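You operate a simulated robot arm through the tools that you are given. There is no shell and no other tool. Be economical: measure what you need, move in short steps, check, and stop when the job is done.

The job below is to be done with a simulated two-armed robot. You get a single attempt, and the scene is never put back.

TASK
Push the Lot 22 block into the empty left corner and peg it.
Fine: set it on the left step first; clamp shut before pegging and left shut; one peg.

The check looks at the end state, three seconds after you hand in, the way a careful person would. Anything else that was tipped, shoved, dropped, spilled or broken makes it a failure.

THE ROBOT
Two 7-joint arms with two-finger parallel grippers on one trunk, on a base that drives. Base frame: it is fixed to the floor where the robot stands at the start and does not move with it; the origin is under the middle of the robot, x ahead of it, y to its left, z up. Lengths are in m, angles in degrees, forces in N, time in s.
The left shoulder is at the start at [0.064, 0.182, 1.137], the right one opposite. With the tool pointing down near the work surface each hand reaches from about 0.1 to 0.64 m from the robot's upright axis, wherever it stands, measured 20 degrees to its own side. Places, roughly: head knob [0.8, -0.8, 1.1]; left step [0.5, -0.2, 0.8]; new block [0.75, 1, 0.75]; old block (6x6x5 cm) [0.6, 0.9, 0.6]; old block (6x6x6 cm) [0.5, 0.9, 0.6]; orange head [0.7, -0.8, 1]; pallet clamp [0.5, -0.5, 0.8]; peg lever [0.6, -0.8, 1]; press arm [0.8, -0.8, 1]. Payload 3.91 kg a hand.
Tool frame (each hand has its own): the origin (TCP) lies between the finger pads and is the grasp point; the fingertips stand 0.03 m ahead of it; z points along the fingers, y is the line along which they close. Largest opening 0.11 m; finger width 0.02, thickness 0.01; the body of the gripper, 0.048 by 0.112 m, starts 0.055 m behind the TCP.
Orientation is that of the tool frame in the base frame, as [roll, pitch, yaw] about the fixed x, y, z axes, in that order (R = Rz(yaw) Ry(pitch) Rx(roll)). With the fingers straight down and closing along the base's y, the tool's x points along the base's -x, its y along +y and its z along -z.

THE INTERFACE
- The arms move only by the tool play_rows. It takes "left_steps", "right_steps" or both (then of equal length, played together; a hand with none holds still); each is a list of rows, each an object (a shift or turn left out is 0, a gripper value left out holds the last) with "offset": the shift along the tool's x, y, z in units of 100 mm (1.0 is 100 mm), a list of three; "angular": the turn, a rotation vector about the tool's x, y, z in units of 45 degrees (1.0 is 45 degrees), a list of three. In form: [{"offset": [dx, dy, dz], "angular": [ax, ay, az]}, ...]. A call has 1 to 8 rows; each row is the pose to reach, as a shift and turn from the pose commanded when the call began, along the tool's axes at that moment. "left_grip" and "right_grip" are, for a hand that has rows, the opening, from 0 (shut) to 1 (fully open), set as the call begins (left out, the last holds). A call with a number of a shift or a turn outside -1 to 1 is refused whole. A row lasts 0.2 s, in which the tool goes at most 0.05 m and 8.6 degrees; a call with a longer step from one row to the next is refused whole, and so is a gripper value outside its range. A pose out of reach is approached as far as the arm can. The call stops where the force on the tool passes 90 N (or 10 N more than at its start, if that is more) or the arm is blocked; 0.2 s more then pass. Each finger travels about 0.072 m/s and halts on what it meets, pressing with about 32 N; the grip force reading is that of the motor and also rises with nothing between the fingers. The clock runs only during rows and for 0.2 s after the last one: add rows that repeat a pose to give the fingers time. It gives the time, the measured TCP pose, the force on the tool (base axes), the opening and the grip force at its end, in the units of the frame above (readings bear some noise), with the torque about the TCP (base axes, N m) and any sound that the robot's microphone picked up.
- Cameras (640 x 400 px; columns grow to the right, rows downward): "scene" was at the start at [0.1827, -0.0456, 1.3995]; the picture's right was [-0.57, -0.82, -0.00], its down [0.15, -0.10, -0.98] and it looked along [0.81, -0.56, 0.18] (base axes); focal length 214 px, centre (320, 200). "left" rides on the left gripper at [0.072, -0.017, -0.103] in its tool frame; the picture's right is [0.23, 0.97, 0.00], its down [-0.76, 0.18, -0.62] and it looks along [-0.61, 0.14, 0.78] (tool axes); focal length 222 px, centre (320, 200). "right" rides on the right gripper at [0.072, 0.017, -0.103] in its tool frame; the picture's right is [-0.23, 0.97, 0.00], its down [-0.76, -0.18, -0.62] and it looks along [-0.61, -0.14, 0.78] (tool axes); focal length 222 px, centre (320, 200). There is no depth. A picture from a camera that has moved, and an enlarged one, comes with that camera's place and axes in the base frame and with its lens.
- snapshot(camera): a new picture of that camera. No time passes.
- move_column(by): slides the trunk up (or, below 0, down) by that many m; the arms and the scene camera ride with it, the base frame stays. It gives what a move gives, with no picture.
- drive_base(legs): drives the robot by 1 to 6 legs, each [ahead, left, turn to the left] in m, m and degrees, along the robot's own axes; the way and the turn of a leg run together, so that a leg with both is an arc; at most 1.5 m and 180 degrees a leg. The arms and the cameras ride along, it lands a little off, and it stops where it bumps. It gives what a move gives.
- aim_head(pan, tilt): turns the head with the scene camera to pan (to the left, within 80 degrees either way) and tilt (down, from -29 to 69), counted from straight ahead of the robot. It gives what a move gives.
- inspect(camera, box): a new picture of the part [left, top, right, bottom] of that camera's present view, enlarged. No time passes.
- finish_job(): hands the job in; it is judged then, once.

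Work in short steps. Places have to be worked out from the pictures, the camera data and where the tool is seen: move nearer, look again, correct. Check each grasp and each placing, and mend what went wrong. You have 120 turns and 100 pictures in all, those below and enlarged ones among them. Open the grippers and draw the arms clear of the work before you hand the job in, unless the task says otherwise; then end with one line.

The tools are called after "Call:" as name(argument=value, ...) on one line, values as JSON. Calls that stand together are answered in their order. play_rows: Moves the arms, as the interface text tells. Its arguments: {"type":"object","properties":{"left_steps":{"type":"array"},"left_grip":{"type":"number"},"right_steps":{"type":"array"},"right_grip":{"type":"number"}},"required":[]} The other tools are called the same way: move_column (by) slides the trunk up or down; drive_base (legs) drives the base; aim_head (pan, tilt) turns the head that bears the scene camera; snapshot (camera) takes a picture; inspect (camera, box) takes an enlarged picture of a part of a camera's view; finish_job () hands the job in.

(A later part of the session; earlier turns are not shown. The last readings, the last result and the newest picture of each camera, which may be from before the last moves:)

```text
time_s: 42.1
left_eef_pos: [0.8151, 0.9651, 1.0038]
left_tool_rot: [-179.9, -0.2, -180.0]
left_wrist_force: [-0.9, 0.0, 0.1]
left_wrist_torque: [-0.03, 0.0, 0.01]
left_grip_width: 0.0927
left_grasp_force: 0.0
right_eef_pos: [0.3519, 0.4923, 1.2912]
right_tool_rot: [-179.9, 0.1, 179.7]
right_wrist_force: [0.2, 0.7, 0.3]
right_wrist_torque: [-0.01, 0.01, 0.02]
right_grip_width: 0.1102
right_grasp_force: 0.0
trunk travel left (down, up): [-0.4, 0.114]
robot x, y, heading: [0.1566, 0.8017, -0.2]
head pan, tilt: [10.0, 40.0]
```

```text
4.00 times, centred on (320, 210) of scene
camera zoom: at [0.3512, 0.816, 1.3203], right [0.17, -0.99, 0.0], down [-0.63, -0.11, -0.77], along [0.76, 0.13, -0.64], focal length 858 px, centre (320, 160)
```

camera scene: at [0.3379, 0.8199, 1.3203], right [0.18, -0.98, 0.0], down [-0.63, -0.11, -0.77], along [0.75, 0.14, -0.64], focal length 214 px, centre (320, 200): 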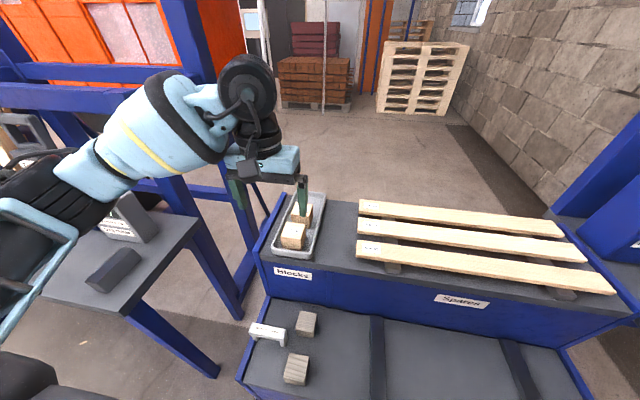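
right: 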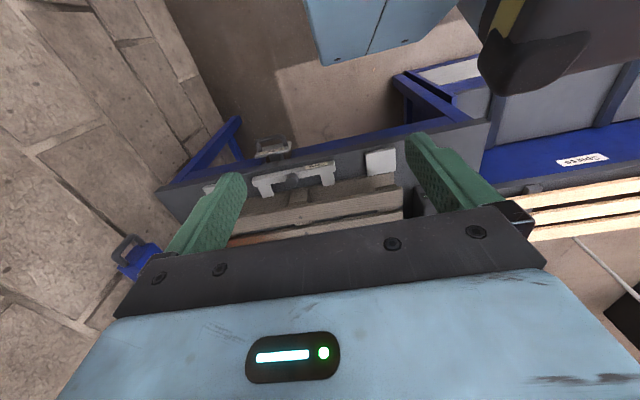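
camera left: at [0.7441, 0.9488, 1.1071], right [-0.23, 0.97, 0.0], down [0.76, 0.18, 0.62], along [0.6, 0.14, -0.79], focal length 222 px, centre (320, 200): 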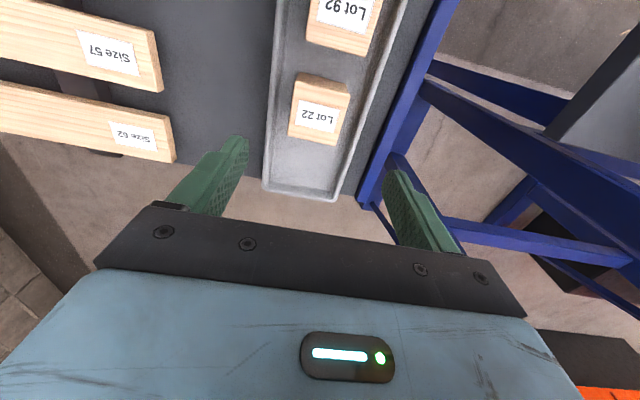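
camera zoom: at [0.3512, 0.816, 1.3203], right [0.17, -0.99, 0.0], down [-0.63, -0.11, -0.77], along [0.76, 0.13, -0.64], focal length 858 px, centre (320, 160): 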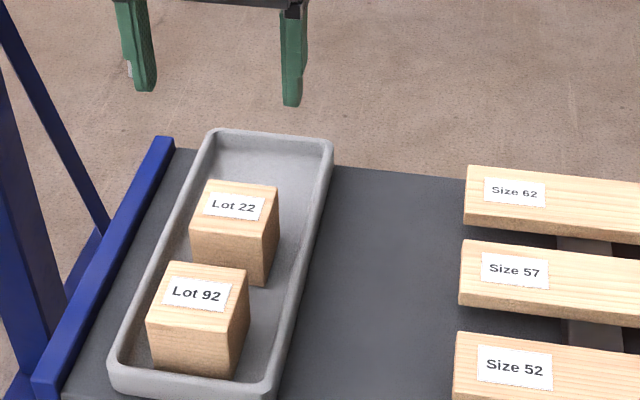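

Refined: Lot 22 centre ≈(0.807, 0.961), top ≈0.88. I descend until the tips are just above it and look.

Call:
play_rows(left_steps=[{"offset": [0.08, -0.04, 0.3]}, {"offset": [0.08, -0.04, 0.7]}, {"offset": [0.08, -0.04, 0.7]}])

Call:
snapshot(camera="left")

Call:
inspect(camera="scene", box=[270, 170, 350, 230])

```text
time_s: 43.0
left_eef_pos: [0.8048, 0.9598, 0.9306]
left_tool_rot: [-179.9, -0.2, -180.0]
left_wrist_force: [-0.1, -0.4, -0.1]
left_wrist_torque: [0.0, 0.01, 0.03]
left_grip_width: 0.0921
left_grasp_force: 0.1
right_eef_pos: [0.351, 0.492, 1.2901]
right_tool_rot: [-179.9, 0.1, 179.8]
right_wrist_force: [0.5, 0.1, -0.2]
right_wrist_torque: [0.0, 0.01, 0.0]
right_grip_width: 0.1099
right_grasp_force: 0.0
trunk travel left (down, up): [-0.4, 0.114]
robot x, y, heading: [0.1546, 0.8018, -0.1]
head pan, tilt: [10.0, 40.0]
```

```text
62 pictures are left
camera left: at [0.734, 0.944, 1.0352], right [-0.23, 0.97, 0.0], down [0.76, 0.18, 0.62], along [0.6, 0.14, -0.78], focal length 222 px, centre (320, 200)
```

left: 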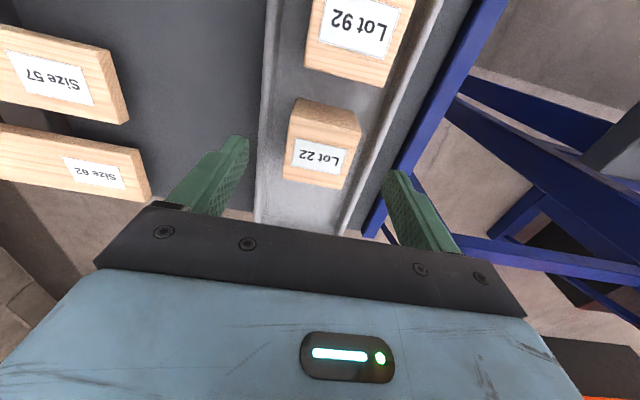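

```text
6.67 times, centred on (310, 200) of scene
camera zoom: at [0.351, 0.8152, 1.3203], right [0.17, -0.99, 0.0], down [-0.63, -0.11, -0.77], along [0.76, 0.13, -0.64], focal length 1430 px, centre (387, 200)
```

zoom: 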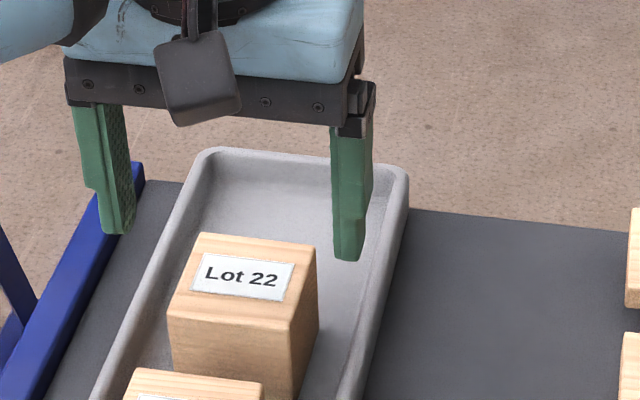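

Refining with the top face only: centre ≈(0.82, 0.962), top ≈0.87, aligned with axes. I descend to TCP z≈0.873 and close.

Call:
play_rows(left_steps=[{"offset": [-0.15, 0.02, 0.2]}, {"offset": [-0.15, 0.02, 0.4]}, {"offset": [-0.15, 0.02, 0.56]}, {"offset": [-0.15, 0.02, 0.56]}])

Call:
snapshot(camera="left")

Call:
inspect(camera="scene", box=[270, 170, 350, 230])

```text
time_s: 44.0
left_eef_pos: [0.822, 0.962, 0.875]
left_tool_rot: [-180.0, -0.3, -180.0]
left_wrist_force: [-0.5, -0.1, -0.3]
left_wrist_torque: [0.0, -0.02, 0.0]
left_grip_width: 0.0924
left_grasp_force: 0.1
right_eef_pos: [0.3517, 0.4912, 1.2901]
right_tool_rot: [-180.0, 0.1, 179.8]
right_wrist_force: [-0.1, 0.2, -0.3]
right_wrist_torque: [-0.04, 0.0, 0.02]
right_grip_width: 0.1098
right_grasp_force: 0.0
trunk travel left (down, up): [-0.4, 0.114]
robot x, y, heading: [0.1552, 0.8022, 0.1]
head pan, tilt: [10.0, 40.0]
```

```text
60 pictures are left
camera left: at [0.7493, 0.9462, 0.9792], right [-0.23, 0.97, 0.0], down [0.76, 0.18, 0.62], along [0.6, 0.14, -0.79], focal length 222 px, centre (320, 200)
```

left: 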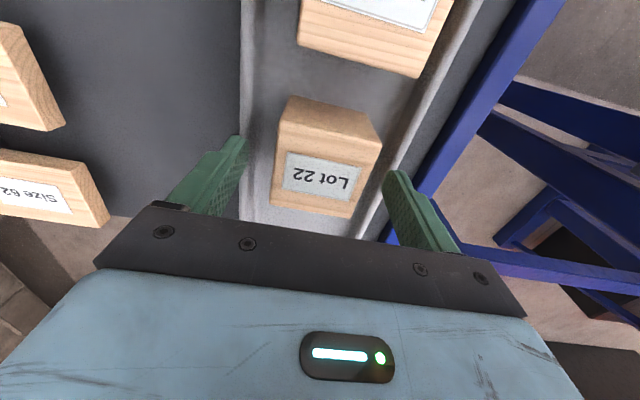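

```text
6.67 times, centred on (310, 200) of scene
camera zoom: at [0.3512, 0.8153, 1.3203], right [0.17, -0.99, 0.0], down [-0.63, -0.11, -0.77], along [0.76, 0.13, -0.64], focal length 1430 px, centre (387, 200)
```

zoom: 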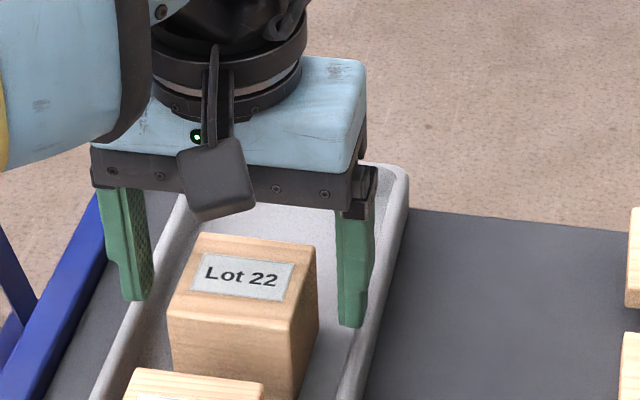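

Top seems ≈0.86; I go 12 mm lower for a better bite and close.

Call:
play_rows(left_steps=[{"offset": [0, 0, 0.12]}, {"offset": [0, 0, 0.12]}])

Call:
play_rows(left_steps=[{"offset": [0, 0, 0]}, {"offset": [0, 0, 0]}, {"offset": [0, 0, 0]}, {"offset": [0, 0, 0]}], left_grip=0.0)

```text
time_s: 44.5
left_eef_pos: [0.8217, 0.9612, 0.8637]
left_tool_rot: [-179.9, -0.3, -180.0]
left_wrist_force: [-0.3, 0.4, -0.5]
left_wrist_torque: [-0.07, -0.06, -0.02]
left_grip_width: 0.0922
left_grasp_force: 0.2
right_eef_pos: [0.3512, 0.4919, 1.2889]
right_tool_rot: [-180.0, 0.1, 179.8]
right_wrist_force: [0.3, 0.5, -0.4]
right_wrist_torque: [-0.05, 0.02, -0.02]
right_grip_width: 0.1101
right_grasp_force: 0.0
trunk travel left (down, up): [-0.4, 0.114]
robot x, y, heading: [0.1534, 0.803, -0.2]
head pan, tilt: [10.0, 40.0]
```

```text
time_s: 45.5
left_eef_pos: [0.8196, 0.9626, 0.8637]
left_tool_rot: [-179.9, -0.3, 179.9]
left_wrist_force: [-0.2, -0.4, 0.1]
left_wrist_torque: [0.02, -0.01, -0.01]
left_grip_width: 0.0576
left_grasp_force: 32.1
right_eef_pos: [0.3511, 0.4925, 1.2904]
right_tool_rot: [-179.9, 0.2, 179.8]
right_wrist_force: [0.3, -0.2, 0.5]
right_wrist_torque: [0.0, 0.01, -0.01]
right_grip_width: 0.11
right_grasp_force: 0.1
trunk travel left (down, up): [-0.4, 0.114]
robot x, y, heading: [0.1539, 0.7966, -0.3]
head pan, tilt: [10.0, 40.0]
```

Gripped at 57.6 mm with 32 N. I lift 0.1 m and check.

Call:
play_rows(left_steps=[{"offset": [0, 0, -0.3]}, {"offset": [0, 0, -0.6]}, {"offset": [0, 0, -1.0]}, {"offset": [0, 0, -1.0]}])

Call:
inspect(camera="scene", box=[250, 130, 370, 230])

```text
time_s: 46.5
left_eef_pos: [0.8225, 0.9622, 0.9636]
left_tool_rot: [-179.9, -0.5, 180.0]
left_wrist_force: [-0.5, -1.0, -0.5]
left_wrist_torque: [0.0, 0.01, 0.0]
left_grip_width: 0.0576
left_grasp_force: 31.8
right_eef_pos: [0.3527, 0.4923, 1.2901]
right_tool_rot: [-179.9, 0.1, 179.9]
right_wrist_force: [-0.5, 0.3, -0.4]
right_wrist_torque: [-0.02, 0.01, -0.02]
right_grip_width: 0.1102
right_grasp_force: 0.0
trunk travel left (down, up): [-0.4, 0.114]
robot x, y, heading: [0.1529, 0.8004, -0.1]
head pan, tilt: [10.0, 40.0]
```

```text
4.00 times, centred on (310, 180) of scene
camera zoom: at [0.352, 0.8152, 1.3201], right [0.17, -0.99, 0.0], down [-0.63, -0.11, -0.77], along [0.75, 0.13, -0.64], focal length 858 px, centre (360, 280)
```

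zoom: 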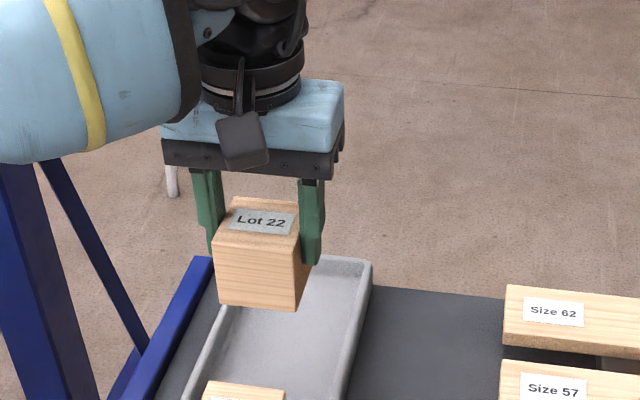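

Block held well. I retract and raise the hand, then drive back and right to the bench.

Call:
play_rows(left_steps=[{"offset": [0.2, 0, -0.4]}, {"offset": [0.5, 0, -0.8]}, {"offset": [0.8, 0, -1.0]}, {"offset": [1.0, 0, -1.0]}])

Call:
play_rows(left_steps=[{"offset": [0.4, 0, -0.2]}, {"offset": [0.8, 0, -0.5]}, {"offset": [1.0, 0, -0.8]}, {"offset": [1.0, 0, -0.8]}])

Call:
drive_base(legs=[[-0.5, 0, 0], [0, -1.1, 0], [0.25, 0, 0]])

Call:
aim_head(pan=-10, tilt=35)

Call:
snapshot(camera="scene")

```text
time_s: 47.5
left_eef_pos: [0.721, 0.9628, 1.0624]
left_tool_rot: [-180.0, -0.4, 180.0]
left_wrist_force: [1.2, 0.2, -0.2]
left_wrist_torque: [-0.01, 0.0, 0.0]
left_grip_width: 0.0575
left_grasp_force: 31.4
right_eef_pos: [0.3514, 0.4905, 1.2899]
right_tool_rot: [-179.9, 0.1, 179.9]
right_wrist_force: [0.2, -0.4, -0.3]
right_wrist_torque: [0.01, 0.0, 0.01]
right_grip_width: 0.1101
right_grasp_force: 0.1
trunk travel left (down, up): [-0.4, 0.114]
robot x, y, heading: [0.1551, 0.8014, -0.1]
head pan, tilt: [10.0, 40.0]
```

```text
time_s: 48.5
left_eef_pos: [0.6207, 0.9621, 1.1447]
left_tool_rot: [-179.9, -0.3, 180.0]
left_wrist_force: [-0.1, 0.3, -0.9]
left_wrist_torque: [-0.01, -0.01, -0.03]
left_grip_width: 0.0576
left_grasp_force: 32.0
right_eef_pos: [0.352, 0.4913, 1.2905]
right_tool_rot: [180.0, 0.1, 179.8]
right_wrist_force: [-0.3, 0.0, -0.4]
right_wrist_torque: [0.0, 0.03, -0.01]
right_grip_width: 0.11
right_grasp_force: 0.0
trunk travel left (down, up): [-0.4, 0.114]
robot x, y, heading: [0.1528, 0.7965, -0.1]
head pan, tilt: [10.0, 40.0]
```

```text
time_s: 49.2
left_eef_pos: [0.6214, 0.9621, 1.1438]
left_tool_rot: [-179.9, -0.2, -179.9]
left_wrist_force: [0.3, 0.3, -0.5]
left_wrist_torque: [0.03, 0.0, 0.01]
left_grip_width: 0.0575
left_grasp_force: 31.7
right_eef_pos: [0.3508, 0.4913, 1.2889]
right_tool_rot: [-179.9, 0.1, 179.9]
right_wrist_force: [0.4, 0.3, 0.4]
right_wrist_torque: [0.03, 0.0, 0.01]
right_grip_width: 0.11
right_grasp_force: 0.0
trunk travel left (down, up): [-0.4, 0.114]
robot x, y, heading: [0.156, 0.8007, -0.1]
head pan, tilt: [10.0, 40.0]
stopped in leg 1: the robot was blocked; the commanded pose is now the measured one
```

```text
time_s: 50.0
left_eef_pos: [0.6209, 0.963, 1.1451]
left_tool_rot: [-179.9, -0.3, -179.9]
left_wrist_force: [-0.2, 0.0, -0.8]
left_wrist_torque: [0.04, 0.0, 0.0]
left_grip_width: 0.0578
left_grasp_force: 32.5
right_eef_pos: [0.3513, 0.4908, 1.289]
right_tool_rot: [180.0, 0.0, 179.8]
right_wrist_force: [-0.9, 0.4, 0.2]
right_wrist_torque: [0.0, 0.02, 0.02]
right_grip_width: 0.1098
right_grasp_force: 0.0
trunk travel left (down, up): [-0.4, 0.114]
robot x, y, heading: [0.1541, 0.7958, -0.2]
head pan, tilt: [-10.0, 35.0]
```

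```text
57 pictures are left
camera scene: at [0.3544, 0.7853, 1.3278], right [-0.18, -0.98, 0.0], down [-0.56, 0.1, -0.82], along [0.81, -0.14, -0.57], focal length 214 px, centre (320, 200)
```

scene: 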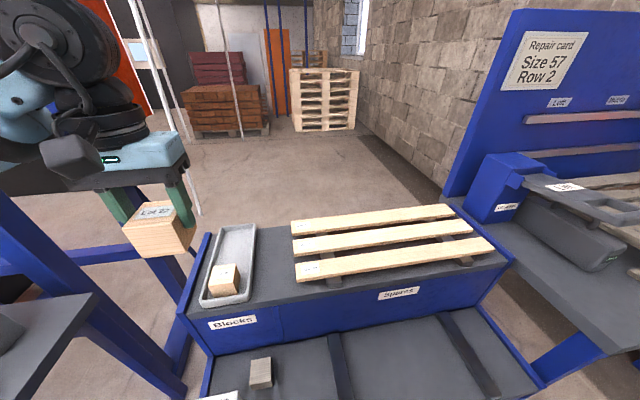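

Backing was blocked — perhaps by the residual contact. I try a small back step and see.

Call:
drive_base(legs=[[-0.03, 0, 0]])

```text
time_s: 50.9
left_eef_pos: [0.5913, 0.9621, 1.1437]
left_tool_rot: [-180.0, -0.5, -179.9]
left_wrist_force: [0.3, -0.7, -1.1]
left_wrist_torque: [0.02, 0.0, -0.03]
left_grip_width: 0.0576
left_grasp_force: 32.4
right_eef_pos: [0.323, 0.4916, 1.2896]
right_tool_rot: [-180.0, 0.0, 179.9]
right_wrist_force: [-0.2, 0.1, 0.1]
right_wrist_torque: [0.02, -0.02, 0.01]
right_grip_width: 0.1101
right_grasp_force: 0.1
trunk travel left (down, up): [-0.4, 0.114]
robot x, y, heading: [0.1243, 0.7993, -0.3]
head pan, tilt: [-10.0, 35.0]
```

Free now. Drive back, then right, then ahead to the bench.

Call:
drive_base(legs=[[-0.45, 0, 0], [0, -1.1, 0], [0.25, 0, 0]])

Call:
snapshot(camera="scene")

```text
time_s: 64.7
left_eef_pos: [0.3743, -0.1823, 1.1445]
left_tool_rot: [-179.9, -0.3, 178.1]
left_wrist_force: [-0.1, -0.3, -1.3]
left_wrist_torque: [-0.02, 0.02, 0.01]
left_grip_width: 0.0572
left_grasp_force: 32.1
right_eef_pos: [0.0895, -0.6442, 1.2897]
right_tool_rot: [180.0, 0.2, 177.8]
right_wrist_force: [0.3, -0.3, -0.3]
right_wrist_torque: [-0.02, 0.0, 0.01]
right_grip_width: 0.1099
right_grasp_force: 0.1
trunk travel left (down, up): [-0.4, 0.114]
robot x, y, heading: [-0.1003, -0.3295, -2.2]
head pan, tilt: [-10.0, 35.0]
```

```text
56 pictures are left
camera scene: at [0.1015, -0.3502, 1.3278], right [-0.21, -0.98, 0.0], down [-0.56, 0.12, -0.82], along [0.8, -0.17, -0.57], focal length 214 px, centre (320, 200)
```

scene: 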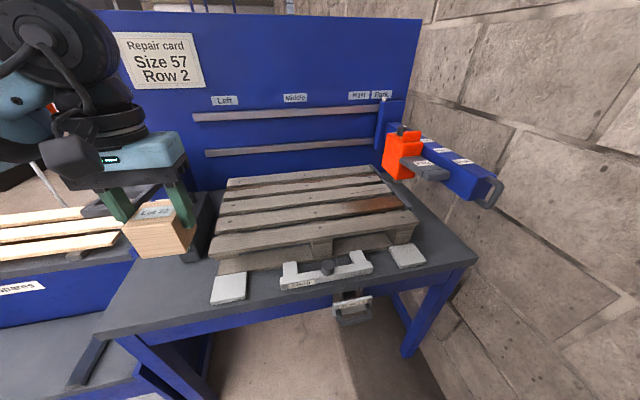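

I straighten the heading and zoom on the step/corner and the slide from above.

Call:
drive_base(legs=[[0.06, 0, 2.2]])

Call:
aim_head(pan=-8, tilt=50)

Call:
snapshot(camera="scene")

Call:
inspect(camera="scene", box=[270, 160, 430, 270])

```text
time_s: 65.7
left_eef_pos: [0.4277, -0.1657, 1.1452]
left_tool_rot: [-180.0, -0.3, -179.7]
left_wrist_force: [0.0, 0.4, -0.8]
left_wrist_torque: [0.02, 0.01, 0.02]
left_grip_width: 0.0575
left_grasp_force: 32.2
right_eef_pos: [0.1596, -0.6377, 1.2887]
right_tool_rot: [-180.0, 0.0, -179.8]
right_wrist_force: [-0.1, -0.1, -0.3]
right_wrist_torque: [-0.02, 0.01, 0.03]
right_grip_width: 0.1099
right_grasp_force: 0.0
trunk travel left (down, up): [-0.4, 0.114]
robot x, y, heading: [-0.0427, -0.3295, 0.1]
head pan, tilt: [-10.0, 35.0]
```

```text
time_s: 66.5
left_eef_pos: [0.4266, -0.1649, 1.1448]
left_tool_rot: [-179.8, -0.3, -179.7]
left_wrist_force: [-0.4, -0.4, -1.0]
left_wrist_torque: [-0.01, 0.0, 0.03]
left_grip_width: 0.0574
left_grasp_force: 32.4
right_eef_pos: [0.1586, -0.6381, 1.2894]
right_tool_rot: [-179.9, 0.2, -179.9]
right_wrist_force: [-0.4, 0.3, -0.3]
right_wrist_torque: [0.03, -0.03, 0.02]
right_grip_width: 0.1099
right_grasp_force: 0.0
trunk travel left (down, up): [-0.4, 0.114]
robot x, y, heading: [-0.0405, -0.3327, 0.1]
head pan, tilt: [-8.0, 50.0]
```

```text
55 pictures are left
camera scene: at [0.1501, -0.3389, 1.3062], right [-0.14, -0.99, 0.0], down [-0.76, 0.11, -0.64], along [0.64, -0.09, -0.77], focal length 214 px, centre (320, 200)
```

scene: 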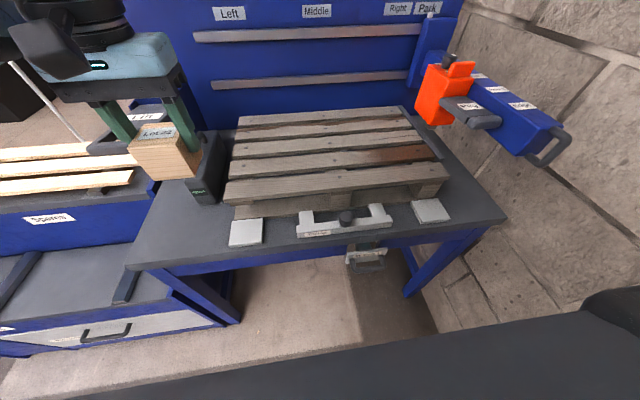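

```text
3.64 times, centred on (350, 215) of scene
camera zoom: at [0.1501, -0.3389, 1.3062], right [-0.14, -0.99, 0.0], down [-0.76, 0.11, -0.64], along [0.64, -0.09, -0.77], focal length 780 px, centre (211, 146)
```

zoom: 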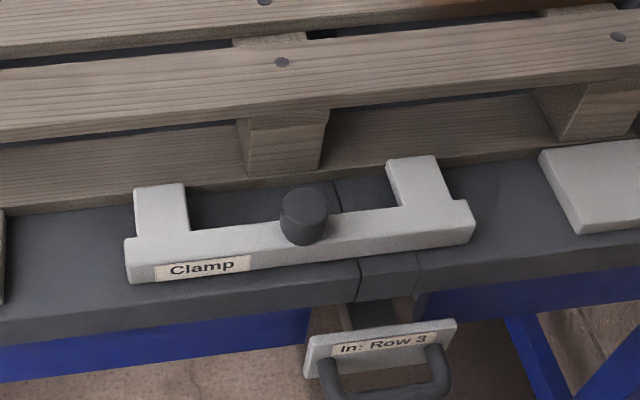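

Triangulated: step top centre ≈(0.478, −0.185, 0.811); corner gap z 0.811–0.872, y −0.155…−0.216; the arm's "Edge" mark lies over the front board (x≈0.57). I bring the block above the step.

Call:
play_rows(left_steps=[{"offset": [-0.2, -0.1, 0.3]}, {"offset": [-0.45, -0.2, 0.6]}, {"offset": [-0.45, -0.2, 1.0]}, {"offset": [-0.45, -0.2, 1.0]}])

Call:
play_rows(left_steps=[{"offset": [0, 0, 0.4]}, {"offset": [0, 0, 0.8]}, {"offset": [0, 0, 1.0]}, {"offset": [0, 0, 1.0]}])

Call:
aim_head(pan=10, tilt=45)

Call:
inspect(camera="scene", box=[230, 110, 430, 250])

Call:
snapshot(camera="left")

```text
time_s: 67.5
left_eef_pos: [0.4732, -0.1853, 1.0427]
left_tool_rot: [-179.9, -0.3, -179.7]
left_wrist_force: [0.1, -0.8, -0.9]
left_wrist_torque: [0.02, 0.04, -0.01]
left_grip_width: 0.0576
left_grasp_force: 31.5
right_eef_pos: [0.1583, -0.6396, 1.2893]
right_tool_rot: [-179.9, 0.1, -179.9]
right_wrist_force: [0.5, 0.2, -0.8]
right_wrist_torque: [0.02, 0.04, 0.02]
right_grip_width: 0.1101
right_grasp_force: 0.0
trunk travel left (down, up): [-0.4, 0.114]
robot x, y, heading: [-0.0415, -0.3321, 0.1]
head pan, tilt: [-8.0, 50.0]
```

```text
time_s: 68.5
left_eef_pos: [0.4727, -0.1854, 0.9449]
left_tool_rot: [-179.9, -0.4, -179.7]
left_wrist_force: [-0.4, 0.1, -1.0]
left_wrist_torque: [-0.01, 0.02, -0.01]
left_grip_width: 0.0575
left_grasp_force: 32.6
right_eef_pos: [0.1584, -0.6372, 1.2886]
right_tool_rot: [-179.9, 0.1, 180.0]
right_wrist_force: [-0.3, -0.6, 0.2]
right_wrist_torque: [-0.01, 0.0, 0.05]
right_grip_width: 0.1101
right_grasp_force: 0.0
trunk travel left (down, up): [-0.4, 0.114]
robot x, y, heading: [-0.0398, -0.3326, -0.2]
head pan, tilt: [-8.0, 50.0]
```

```text
time_s: 69.3
left_eef_pos: [0.4717, -0.1847, 0.9454]
left_tool_rot: [-180.0, -0.3, -179.7]
left_wrist_force: [0.1, 0.1, -1.4]
left_wrist_torque: [0.0, -0.04, 0.0]
left_grip_width: 0.0576
left_grasp_force: 32.2
right_eef_pos: [0.1595, -0.6365, 1.2895]
right_tool_rot: [180.0, 0.1, -179.9]
right_wrist_force: [0.3, 0.1, -0.5]
right_wrist_torque: [-0.01, 0.01, 0.01]
right_grip_width: 0.1102
right_grasp_force: 0.0
trunk travel left (down, up): [-0.4, 0.114]
robot x, y, heading: [-0.0398, -0.3291, 0.1]
head pan, tilt: [10.0, 45.0]
```

```text
2.86 times, centred on (330, 180) of scene
camera zoom: at [0.1542, -0.3142, 1.3129], right [0.17, -0.98, 0.0], down [-0.7, -0.12, -0.71], along [0.7, 0.12, -0.71], focal length 613 px, centre (291, 257)
```

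zoom: 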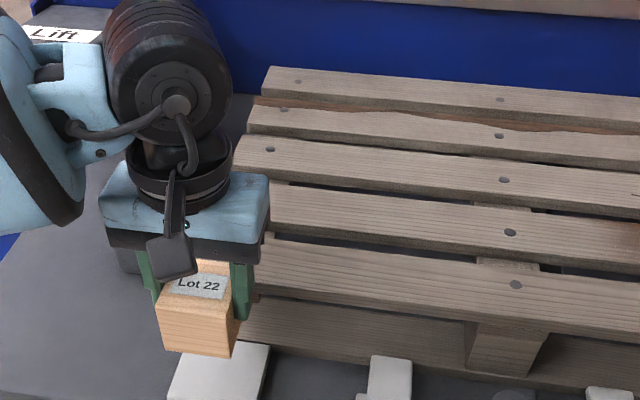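

```text
52 pictures are left
camera left: at [0.4004, -0.2014, 1.0492], right [-0.23, 0.97, 0.0], down [0.76, 0.18, 0.62], along [0.6, 0.14, -0.79], focal length 222 px, centre (320, 200)
```

left: 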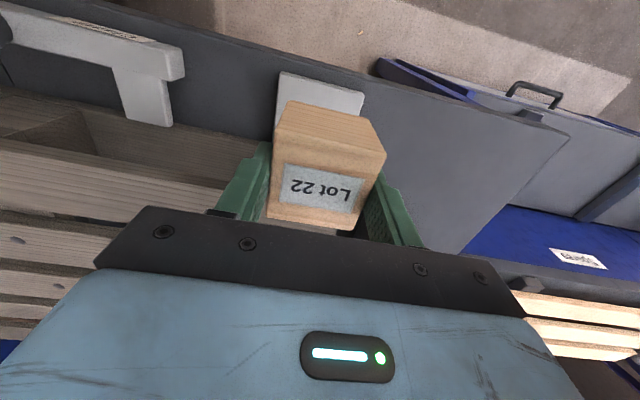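

Block is centred over the step. I descend to TCP 0.895, then feel for contact in 4 mm increments.

Call:
play_rows(left_steps=[{"offset": [0, 0, 0.25]}, {"offset": [0, 0, 0.5]}, {"offset": [0, 0, 0.5]}])

Call:
play_rows(left_steps=[{"offset": [0, 0, 0.04]}, {"offset": [0, 0, 0.08]}, {"offset": [0, 0, 0.12]}, {"offset": [0, 0, 0.12]}])

Call:
inspect(camera="scene", box=[250, 160, 350, 240])

```text
time_s: 70.1
left_eef_pos: [0.4718, -0.1849, 0.8924]
left_tool_rot: [-180.0, -0.3, -179.7]
left_wrist_force: [0.8, 0.8, -0.6]
left_wrist_torque: [0.02, 0.03, 0.03]
left_grip_width: 0.0574
left_grasp_force: 32.1
right_eef_pos: [0.1582, -0.6371, 1.2886]
right_tool_rot: [180.0, 0.1, -180.0]
right_wrist_force: [-0.1, -0.1, -0.5]
right_wrist_torque: [-0.01, 0.01, 0.0]
right_grip_width: 0.11
right_grasp_force: 0.0
trunk travel left (down, up): [-0.4, 0.114]
robot x, y, heading: [-0.0447, -0.331, -0.1]
head pan, tilt: [10.0, 45.0]
```

```text
time_s: 71.1
left_eef_pos: [0.4722, -0.1853, 0.8824]
left_tool_rot: [-179.9, -0.2, -179.7]
left_wrist_force: [-0.4, 0.1, -0.9]
left_wrist_torque: [-0.01, -0.02, 0.01]
left_grip_width: 0.0573
left_grasp_force: 31.7
right_eef_pos: [0.1589, -0.6377, 1.2901]
right_tool_rot: [180.0, 0.1, -179.9]
right_wrist_force: [0.0, -0.5, 0.8]
right_wrist_torque: [0.02, -0.01, -0.03]
right_grip_width: 0.1099
right_grasp_force: 0.1
trunk travel left (down, up): [-0.4, 0.114]
robot x, y, heading: [-0.0405, -0.3306, 0.4]
head pan, tilt: [10.0, 45.0]
```

```text
5.00 times, centred on (300, 200) of scene
camera zoom: at [0.1542, -0.3141, 1.313], right [0.17, -0.98, 0.0], down [-0.7, -0.12, -0.71], along [0.7, 0.12, -0.71], focal length 1072 px, centre (420, 200)
```

zoom: 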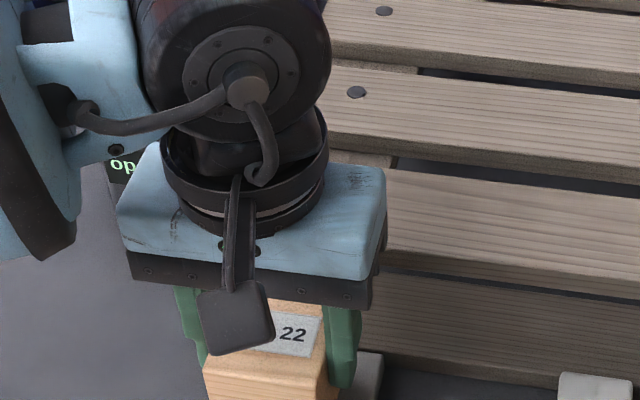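

No contact yet; continue down in small steps.

Call:
play_rows(left_steps=[{"offset": [0, 0, 0.03]}, {"offset": [0, 0, 0.06]}, {"offset": [0, 0, 0.06]}])

Call:
play_rows(left_steps=[{"offset": [0, 0, 0.03]}, {"offset": [0, 0, 0.05]}, {"offset": [0, 0, 0.05]}])

Call:
inspect(camera="scene", box=[250, 190, 350, 270])

```text
time_s: 71.9
left_eef_pos: [0.4717, -0.185, 0.8748]
left_tool_rot: [-179.9, -0.4, -179.7]
left_wrist_force: [-0.1, -0.4, -0.9]
left_wrist_torque: [0.01, 0.02, -0.01]
left_grip_width: 0.0575
left_grasp_force: 32.6
right_eef_pos: [0.1602, -0.6373, 1.2885]
right_tool_rot: [179.9, 0.1, -179.9]
right_wrist_force: [-0.6, -0.2, -0.3]
right_wrist_torque: [0.01, -0.01, -0.02]
right_grip_width: 0.1102
right_grasp_force: 0.1
trunk travel left (down, up): [-0.4, 0.114]
robot x, y, heading: [-0.0368, -0.33, -0.4]
head pan, tilt: [10.0, 45.0]
```

```text
time_s: 72.7
left_eef_pos: [0.4705, -0.1851, 0.8705]
left_tool_rot: [-179.9, -0.3, -179.7]
left_wrist_force: [-0.1, -0.2, -1.2]
left_wrist_torque: [0.0, -0.02, 0.0]
left_grip_width: 0.0573
left_grasp_force: 32.6
right_eef_pos: [0.1599, -0.6377, 1.29]
right_tool_rot: [-180.0, 0.0, -179.9]
right_wrist_force: [-0.3, 0.0, -0.4]
right_wrist_torque: [0.01, -0.03, 0.03]
right_grip_width: 0.1098
right_grasp_force: 0.1
trunk travel left (down, up): [-0.4, 0.114]
robot x, y, heading: [-0.0407, -0.3289, 0.1]
head pan, tilt: [10.0, 45.0]
```

```text
5.00 times, centred on (300, 230) of scene
camera zoom: at [0.1542, -0.3141, 1.313], right [0.17, -0.98, 0.0], down [-0.7, -0.12, -0.71], along [0.7, 0.12, -0.71], focal length 1072 px, centre (420, 50)
```

zoom: 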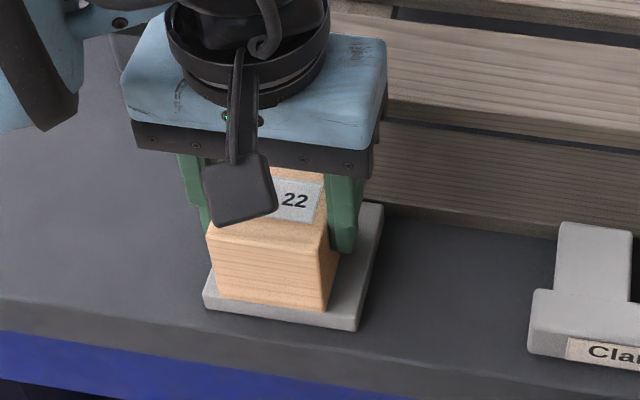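

Almost touching; the block sits ~8 mm left of the step's centre line, so I shift −y 8 mm first, then settle down.

Call:
play_rows(left_steps=[{"offset": [0, -0.04, 0]}, {"offset": [0, -0.08, 0]}, {"offset": [0, -0.08, 0.03]}, {"offset": [0, -0.08, 0.04]}, {"offset": [0, -0.08, 0.04]}])

Call:
inspect(camera="scene", box=[250, 190, 350, 270])

```text
time_s: 73.9
left_eef_pos: [0.471, -0.1935, 0.8698]
left_tool_rot: [-179.8, 0.0, -179.6]
left_wrist_force: [1.5, 4.8, 26.3]
left_wrist_torque: [0.47, 0.59, -0.12]
left_grip_width: 0.0577
left_grasp_force: 32.0
right_eef_pos: [0.1559, -0.6374, 1.2905]
right_tool_rot: [-179.9, 0.2, -179.9]
right_wrist_force: [0.1, -0.4, 0.5]
right_wrist_torque: [-0.02, -0.02, 0.02]
right_grip_width: 0.1101
right_grasp_force: 0.1
trunk travel left (down, up): [-0.4, 0.114]
robot x, y, heading: [-0.0417, -0.3325, 0.1]
head pan, tilt: [10.0, 45.0]
```

```text
5.00 times, centred on (300, 230) of scene
camera zoom: at [0.1524, -0.3139, 1.3135], right [0.17, -0.98, 0.0], down [-0.7, -0.12, -0.71], along [0.7, 0.12, -0.71], focal length 1072 px, centre (420, 50)
```

zoom: 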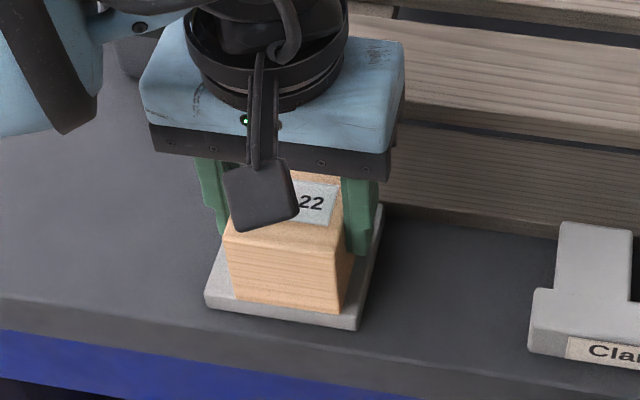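

Seated on the step (26 N). I open the gripper partway and lift straight up.

Call:
play_rows(left_steps=[{"offset": [0, 0, -0.02]}, {"offset": [0, 0, -0.02]}, {"offset": [0, 0, -0.02]}], left_grip=0.8)

Call:
play_rows(left_steps=[{"offset": [0, 0, -0.3]}, {"offset": [0.1, 0, -0.6]}, {"offset": [0.5, 0, -0.8]}, {"offset": [0.9, 0, -0.8]}])

Call:
inspect(camera="scene", box=[230, 150, 390, 270])

Call:
snapshot(camera="left")

```text
time_s: 74.7
left_eef_pos: [0.4699, -0.1936, 0.8697]
left_tool_rot: [-179.9, -0.3, -179.7]
left_wrist_force: [-0.4, -0.8, 0.7]
left_wrist_torque: [0.01, -0.01, 0.03]
left_grip_width: 0.0881
left_grasp_force: 0.0
right_eef_pos: [0.159, -0.6376, 1.2889]
right_tool_rot: [-180.0, 0.1, -179.8]
right_wrist_force: [0.6, 0.2, -0.4]
right_wrist_torque: [0.02, -0.02, -0.01]
right_grip_width: 0.1101
right_grasp_force: 0.0
trunk travel left (down, up): [-0.4, 0.114]
robot x, y, heading: [-0.0397, -0.325, -0.2]
head pan, tilt: [10.0, 45.0]
```

```text
time_s: 75.7
left_eef_pos: [0.38, -0.1939, 0.9479]
left_tool_rot: [-180.0, -0.3, -179.7]
left_wrist_force: [-0.7, 0.2, -0.5]
left_wrist_torque: [-0.01, 0.01, 0.02]
left_grip_width: 0.088
left_grasp_force: 0.1
right_eef_pos: [0.159, -0.6374, 1.2896]
right_tool_rot: [180.0, 0.1, -179.9]
right_wrist_force: [0.1, 0.4, -0.2]
right_wrist_torque: [0.0, 0.03, 0.01]
right_grip_width: 0.1099
right_grasp_force: 0.0
trunk travel left (down, up): [-0.4, 0.114]
robot x, y, heading: [-0.0401, -0.3308, 0.1]
head pan, tilt: [10.0, 45.0]
```

```text
3.33 times, centred on (310, 210) of scene
camera zoom: at [0.1538, -0.3139, 1.313], right [0.17, -0.98, 0.0], down [-0.7, -0.12, -0.71], along [0.7, 0.12, -0.71], focal length 715 px, centre (353, 167)
```

zoom: 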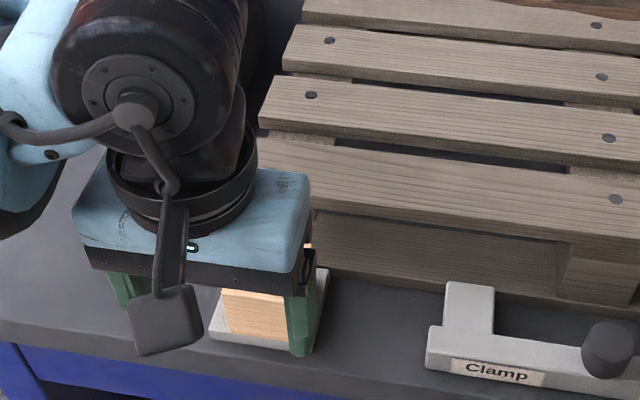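

```text
47 pictures are left
camera left: at [0.3092, -0.2102, 1.0529], right [-0.23, 0.97, 0.0], down [0.76, 0.18, 0.62], along [0.6, 0.14, -0.79], focal length 222 px, centre (320, 200)
```

left: 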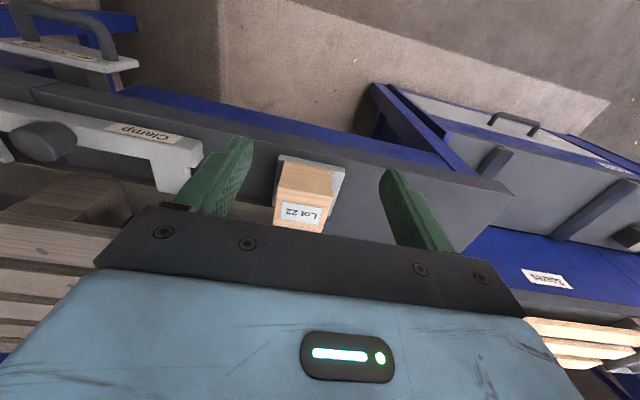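

Block is on the step. I close the fingers and tilt the hand 32° so it leans back from the deck edge for pushing.

Call:
play_rows(left_steps=[{"angular": [0, -0.18, 0]}, {"angular": [0, -0.36, 0]}, {"angular": [0, -0.54, 0]}, {"angular": [0, -0.72, 0]}, {"angular": [0, -0.72, 0]}], left_grip=0.0)

```text
time_s: 76.9
left_eef_pos: [0.3809, -0.1939, 0.9504]
left_tool_rot: [-179.7, 32.2, -179.6]
left_wrist_force: [0.1, 0.8, -1.0]
left_wrist_torque: [0.03, -0.01, 0.05]
left_grip_width: 0.0
left_grasp_force: 32.4
right_eef_pos: [0.1585, -0.6373, 1.29]
right_tool_rot: [-180.0, 0.1, -179.9]
right_wrist_force: [0.0, -0.2, 0.0]
right_wrist_torque: [0.03, 0.02, -0.01]
right_grip_width: 0.1102
right_grasp_force: 0.0
trunk travel left (down, up): [-0.4, 0.114]
robot x, y, heading: [-0.0409, -0.331, 0.1]
head pan, tilt: [10.0, 45.0]
```

Tilt is right (fingers forward-down). I lower to TCP z≈0.857 and check.

Call:
play_rows(left_steps=[{"offset": [0.16, 0, 0.26]}, {"offset": [0.33, 0, 0.52]}, {"offset": [0.5, 0, 0.785]}, {"offset": [0.5, 0, 0.785]}])

Call:
aim_head(pan=25, tilt=48)

Call:
snapshot(camera="scene")

Call:
snapshot(camera="left")

```text
time_s: 77.9
left_eef_pos: [0.3823, -0.195, 0.8565]
left_tool_rot: [-179.9, 32.1, -179.5]
left_wrist_force: [0.0, -0.2, -0.2]
left_wrist_torque: [-0.01, 0.02, -0.02]
left_grip_width: 0.0
left_grasp_force: 31.8
right_eef_pos: [0.1583, -0.6366, 1.289]
right_tool_rot: [-180.0, 0.1, -179.8]
right_wrist_force: [-0.1, -0.6, -0.1]
right_wrist_torque: [0.01, 0.01, 0.03]
right_grip_width: 0.1099
right_grasp_force: 0.0
trunk travel left (down, up): [-0.4, 0.114]
robot x, y, heading: [-0.0411, -0.3319, 0.0]
head pan, tilt: [10.0, 45.0]
```

```text
time_s: 78.6
left_eef_pos: [0.3814, -0.1941, 0.8556]
left_tool_rot: [-179.8, 32.1, -179.5]
left_wrist_force: [0.8, 0.1, 0.0]
left_wrist_torque: [-0.01, 0.0, -0.02]
left_grip_width: 0.0001
left_grasp_force: 31.9
right_eef_pos: [0.1587, -0.6368, 1.2902]
right_tool_rot: [179.9, 0.1, -180.0]
right_wrist_force: [-0.1, -0.3, 0.2]
right_wrist_torque: [0.02, 0.01, -0.05]
right_grip_width: 0.1101
right_grasp_force: 0.1
trunk travel left (down, up): [-0.4, 0.114]
robot x, y, heading: [-0.037, -0.3316, 0.0]
head pan, tilt: [25.0, 48.0]
```

```text
46 pictures are left
camera scene: at [0.1455, -0.295, 1.3088], right [0.42, -0.91, 0.0], down [-0.67, -0.31, -0.67], along [0.61, 0.28, -0.74], focal length 214 px, centre (320, 200)
```

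scene: 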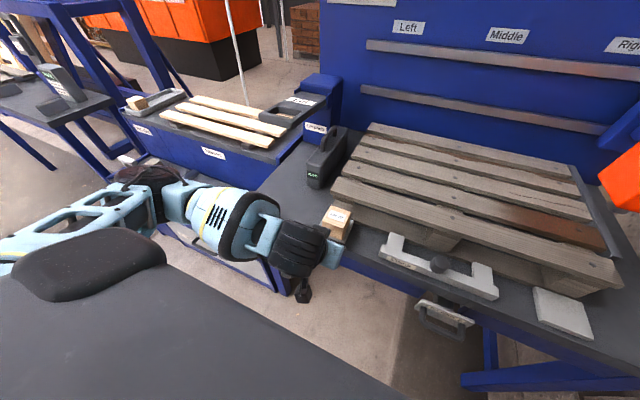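

```text
45 pictures are left
camera left: at [0.2661, -0.2118, 0.9058], right [-0.2, 0.97, -0.12], down [0.31, 0.18, 0.93], along [0.93, 0.15, -0.34], focal length 222 px, centre (320, 200)
```

left: 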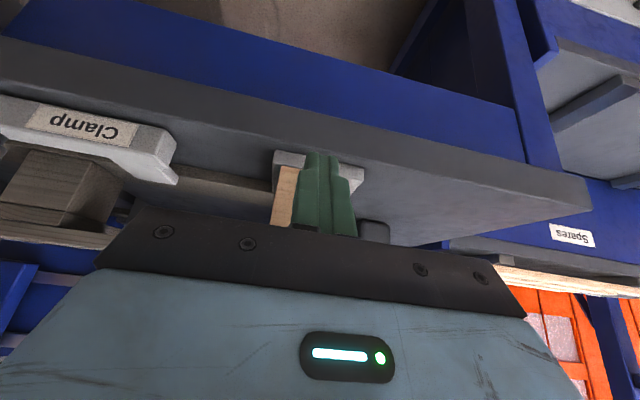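

Fingers line up with the block's middle. I push forward 6 cm in small steps.

Call:
play_rows(left_steps=[{"offset": [-0.17, 0, 0.107]}, {"offset": [-0.3, 0, 0.188]}, {"offset": [-0.38, 0, 0.241]}, {"offset": [-0.464, 0, 0.295]}, {"offset": [-0.507, 0, 0.322]}, {"offset": [-0.507, 0, 0.322]}])

Call:
inspect(camera="scene", box=[280, 170, 440, 280])

Call:
snapshot(camera="left")

```text
time_s: 80.0
left_eef_pos: [0.4399, -0.1939, 0.8564]
left_tool_rot: [-179.7, 32.1, -179.6]
left_wrist_force: [-0.1, -0.3, 1.6]
left_wrist_torque: [-0.01, 0.01, 0.05]
left_grip_width: 0.0
left_grasp_force: 32.3
right_eef_pos: [0.1596, -0.637, 1.2891]
right_tool_rot: [-179.9, 0.1, -179.9]
right_wrist_force: [0.7, 0.4, -0.2]
right_wrist_torque: [0.01, 0.01, -0.01]
right_grip_width: 0.11
right_grasp_force: 0.0
trunk travel left (down, up): [-0.4, 0.114]
robot x, y, heading: [-0.0349, -0.33, -0.1]
head pan, tilt: [25.0, 48.0]
```

```text
3.64 times, centred on (360, 225) of scene
camera zoom: at [0.1454, -0.2949, 1.3088], right [0.42, -0.91, 0.0], down [-0.67, -0.31, -0.67], along [0.61, 0.28, -0.74], focal length 780 px, centre (174, 109)
```

zoom: 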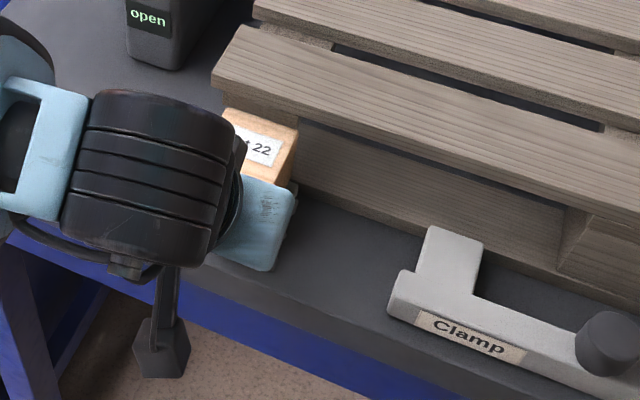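

```text
43 pictures are left
camera left: at [0.3245, -0.2098, 0.9054], right [-0.2, 0.97, -0.12], down [0.31, 0.18, 0.93], along [0.93, 0.15, -0.34], focal length 222 px, centre (320, 200)
```

left: 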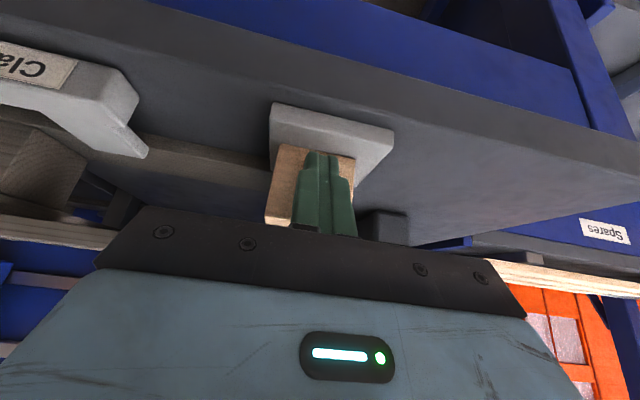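

The block is centred on the step and aligned with the stringer. Continue pushing 4 cm, watching force.

Call:
play_rows(left_steps=[{"offset": [-0.084, 0, 0.054]}, {"offset": [-0.169, 0, 0.107]}, {"offset": [-0.253, 0, 0.161]}, {"offset": [-0.338, 0, 0.214]}, {"offset": [-0.338, 0, 0.214]}])

Call:
inspect(camera="scene", box=[300, 170, 420, 260])

Call:
snapshot(camera="left")

```text
time_s: 81.2
left_eef_pos: [0.4808, -0.1924, 0.857]
left_tool_rot: [-179.9, 32.1, -179.5]
left_wrist_force: [0.5, 0.5, 0.3]
left_wrist_torque: [0.01, 0.01, 0.03]
left_grip_width: 0.0
left_grasp_force: 32.0
right_eef_pos: [0.1591, -0.6371, 1.2893]
right_tool_rot: [-180.0, 0.1, -179.9]
right_wrist_force: [-0.1, -0.1, -0.4]
right_wrist_torque: [0.02, -0.02, 0.01]
right_grip_width: 0.1098
right_grasp_force: 0.1
trunk travel left (down, up): [-0.4, 0.114]
robot x, y, heading: [-0.0402, -0.3302, -0.2]
head pan, tilt: [25.0, 48.0]
```

```text
4.44 times, centred on (360, 215) of scene
camera zoom: at [0.1454, -0.2949, 1.3088], right [0.42, -0.91, 0.0], down [-0.67, -0.31, -0.67], along [0.61, 0.28, -0.74], focal length 953 px, centre (142, 133)
```

zoom: 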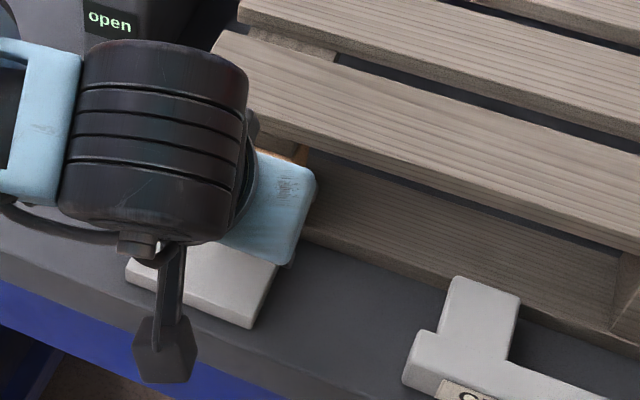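

```text
41 pictures are left
camera left: at [0.3653, -0.2096, 0.9062], right [-0.2, 0.97, -0.12], down [0.31, 0.18, 0.93], along [0.93, 0.15, -0.34], focal length 222 px, centre (320, 200)
```

left: 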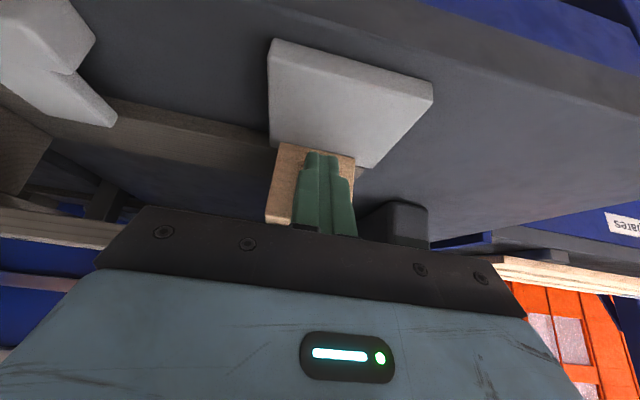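

The block is mostly in, about 1 cm proud. Push another 1 cm.

Call:
play_rows(left_steps=[{"offset": [-0.042, 0, 0.027]}, {"offset": [-0.084, 0, 0.054]}, {"offset": [-0.084, 0, 0.054]}])

Call:
inspect(camera="left", box=[100, 20, 440, 240])

```text
time_s: 82.0
left_eef_pos: [0.4911, -0.1925, 0.8553]
left_tool_rot: [-179.9, 32.1, -179.5]
left_wrist_force: [0.8, -1.1, 0.5]
left_wrist_torque: [0.02, 0.0, 0.01]
left_grip_width: 0.0001
left_grasp_force: 31.9
right_eef_pos: [0.1603, -0.6381, 1.2886]
right_tool_rot: [180.0, 0.1, -179.9]
right_wrist_force: [1.0, -0.1, 0.1]
right_wrist_torque: [-0.04, -0.01, -0.04]
right_grip_width: 0.1099
right_grasp_force: 0.0
trunk travel left (down, up): [-0.4, 0.114]
robot x, y, heading: [-0.0394, -0.3276, 0.2]
head pan, tilt: [25.0, 48.0]
```

```text
1.82 times, centred on (270, 130) of left
camera zoom: at [0.3753, -0.2103, 0.9059], right [-0.2, 0.97, -0.12], down [0.31, 0.18, 0.93], along [0.93, 0.15, -0.34], focal length 404 px, centre (411, 327)
```

zoom: 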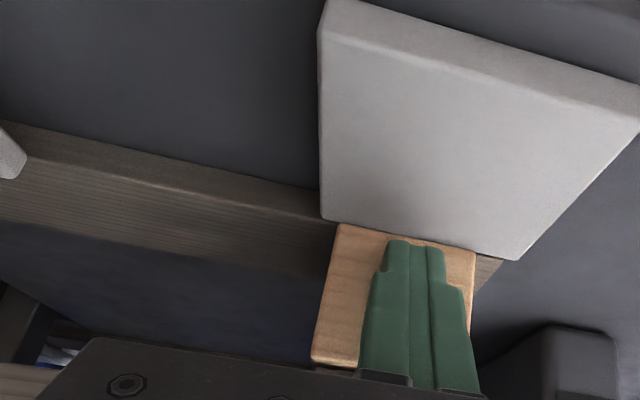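

Now flush with the bottom board's front edge; the neighbouring blocks are set back ≈17 mm from it. I push 14 mm more and compare.

Call:
play_rows(left_steps=[{"offset": [-0.042, 0, 0.027]}, {"offset": [-0.084, 0, 0.054]}, {"offset": [-0.118, 0, 0.075]}, {"offset": [-0.118, 0, 0.075]}])

Call:
play_rows(left_steps=[{"offset": [0.25, 0, -0.16]}, {"offset": [0.5, 0, -0.32]}, {"offset": [0.9, 0, -0.57]}, {"offset": [0.95, 0, -0.9]}, {"offset": [0.95, 0, -0.9]}])

Call:
aim_head(pan=0, tilt=48)

Call:
inspect(camera="scene", box=[180, 140, 440, 290])

```text
time_s: 83.0
left_eef_pos: [0.5048, -0.1942, 0.8568]
left_tool_rot: [-179.8, 32.1, -179.6]
left_wrist_force: [0.2, 0.4, 0.0]
left_wrist_torque: [-0.03, 0.0, 0.03]
left_grip_width: 0.0
left_grasp_force: 31.5
right_eef_pos: [0.1584, -0.6364, 1.2888]
right_tool_rot: [-180.0, 0.0, -179.9]
right_wrist_force: [0.1, -0.1, -0.1]
right_wrist_torque: [0.01, 0.03, 0.0]
right_grip_width: 0.1102
right_grasp_force: 0.0
trunk travel left (down, up): [-0.4, 0.114]
robot x, y, heading: [-0.0412, -0.3335, -0.1]
head pan, tilt: [25.0, 48.0]
```

```text
time_s: 84.2
left_eef_pos: [0.3765, -0.1931, 0.8832]
left_tool_rot: [-179.9, 32.2, -179.6]
left_wrist_force: [-0.7, -0.1, 0.0]
left_wrist_torque: [-0.01, 0.0, -0.01]
left_grip_width: 0.0002
left_grasp_force: 32.2
right_eef_pos: [0.1591, -0.6367, 1.2892]
right_tool_rot: [-180.0, 0.1, -179.9]
right_wrist_force: [0.7, -0.1, 0.4]
right_wrist_torque: [-0.02, 0.0, -0.01]
right_grip_width: 0.1098
right_grasp_force: 0.1
trunk travel left (down, up): [-0.4, 0.114]
robot x, y, heading: [-0.04, -0.3291, -0.1]
head pan, tilt: [25.0, 48.0]
```

```text
time_s: 85.1
left_eef_pos: [0.3762, -0.1934, 0.8828]
left_tool_rot: [-179.9, 32.1, -179.7]
left_wrist_force: [0.0, -0.4, -0.7]
left_wrist_torque: [-0.02, 0.01, 0.01]
left_grip_width: 0.0
left_grasp_force: 31.7
right_eef_pos: [0.1597, -0.6367, 1.289]
right_tool_rot: [-180.0, 0.2, -179.9]
right_wrist_force: [-0.2, 0.1, -0.3]
right_wrist_torque: [0.04, -0.02, 0.0]
right_grip_width: 0.1101
right_grasp_force: 0.2
trunk travel left (down, up): [-0.4, 0.114]
robot x, y, heading: [-0.0378, -0.3283, -0.1]
head pan, tilt: [0.0, 48.0]
```

```text
2.46 times, centred on (310, 215) of scene
camera zoom: at [0.1529, -0.3281, 1.3088], right [0.0, -1.0, 0.0], down [-0.74, 0.0, -0.67], along [0.67, 0.0, -0.74], focal length 528 px, centre (345, 163)
```

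zoom: 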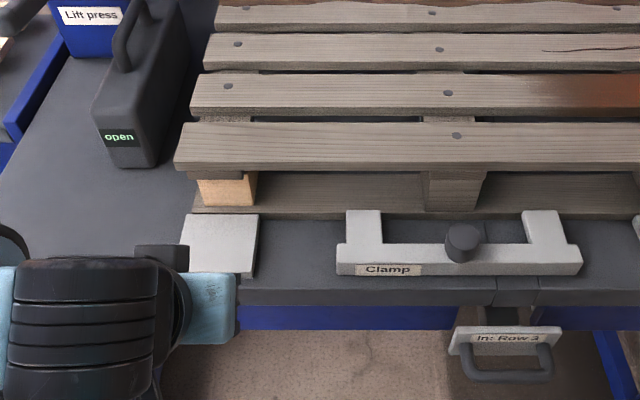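

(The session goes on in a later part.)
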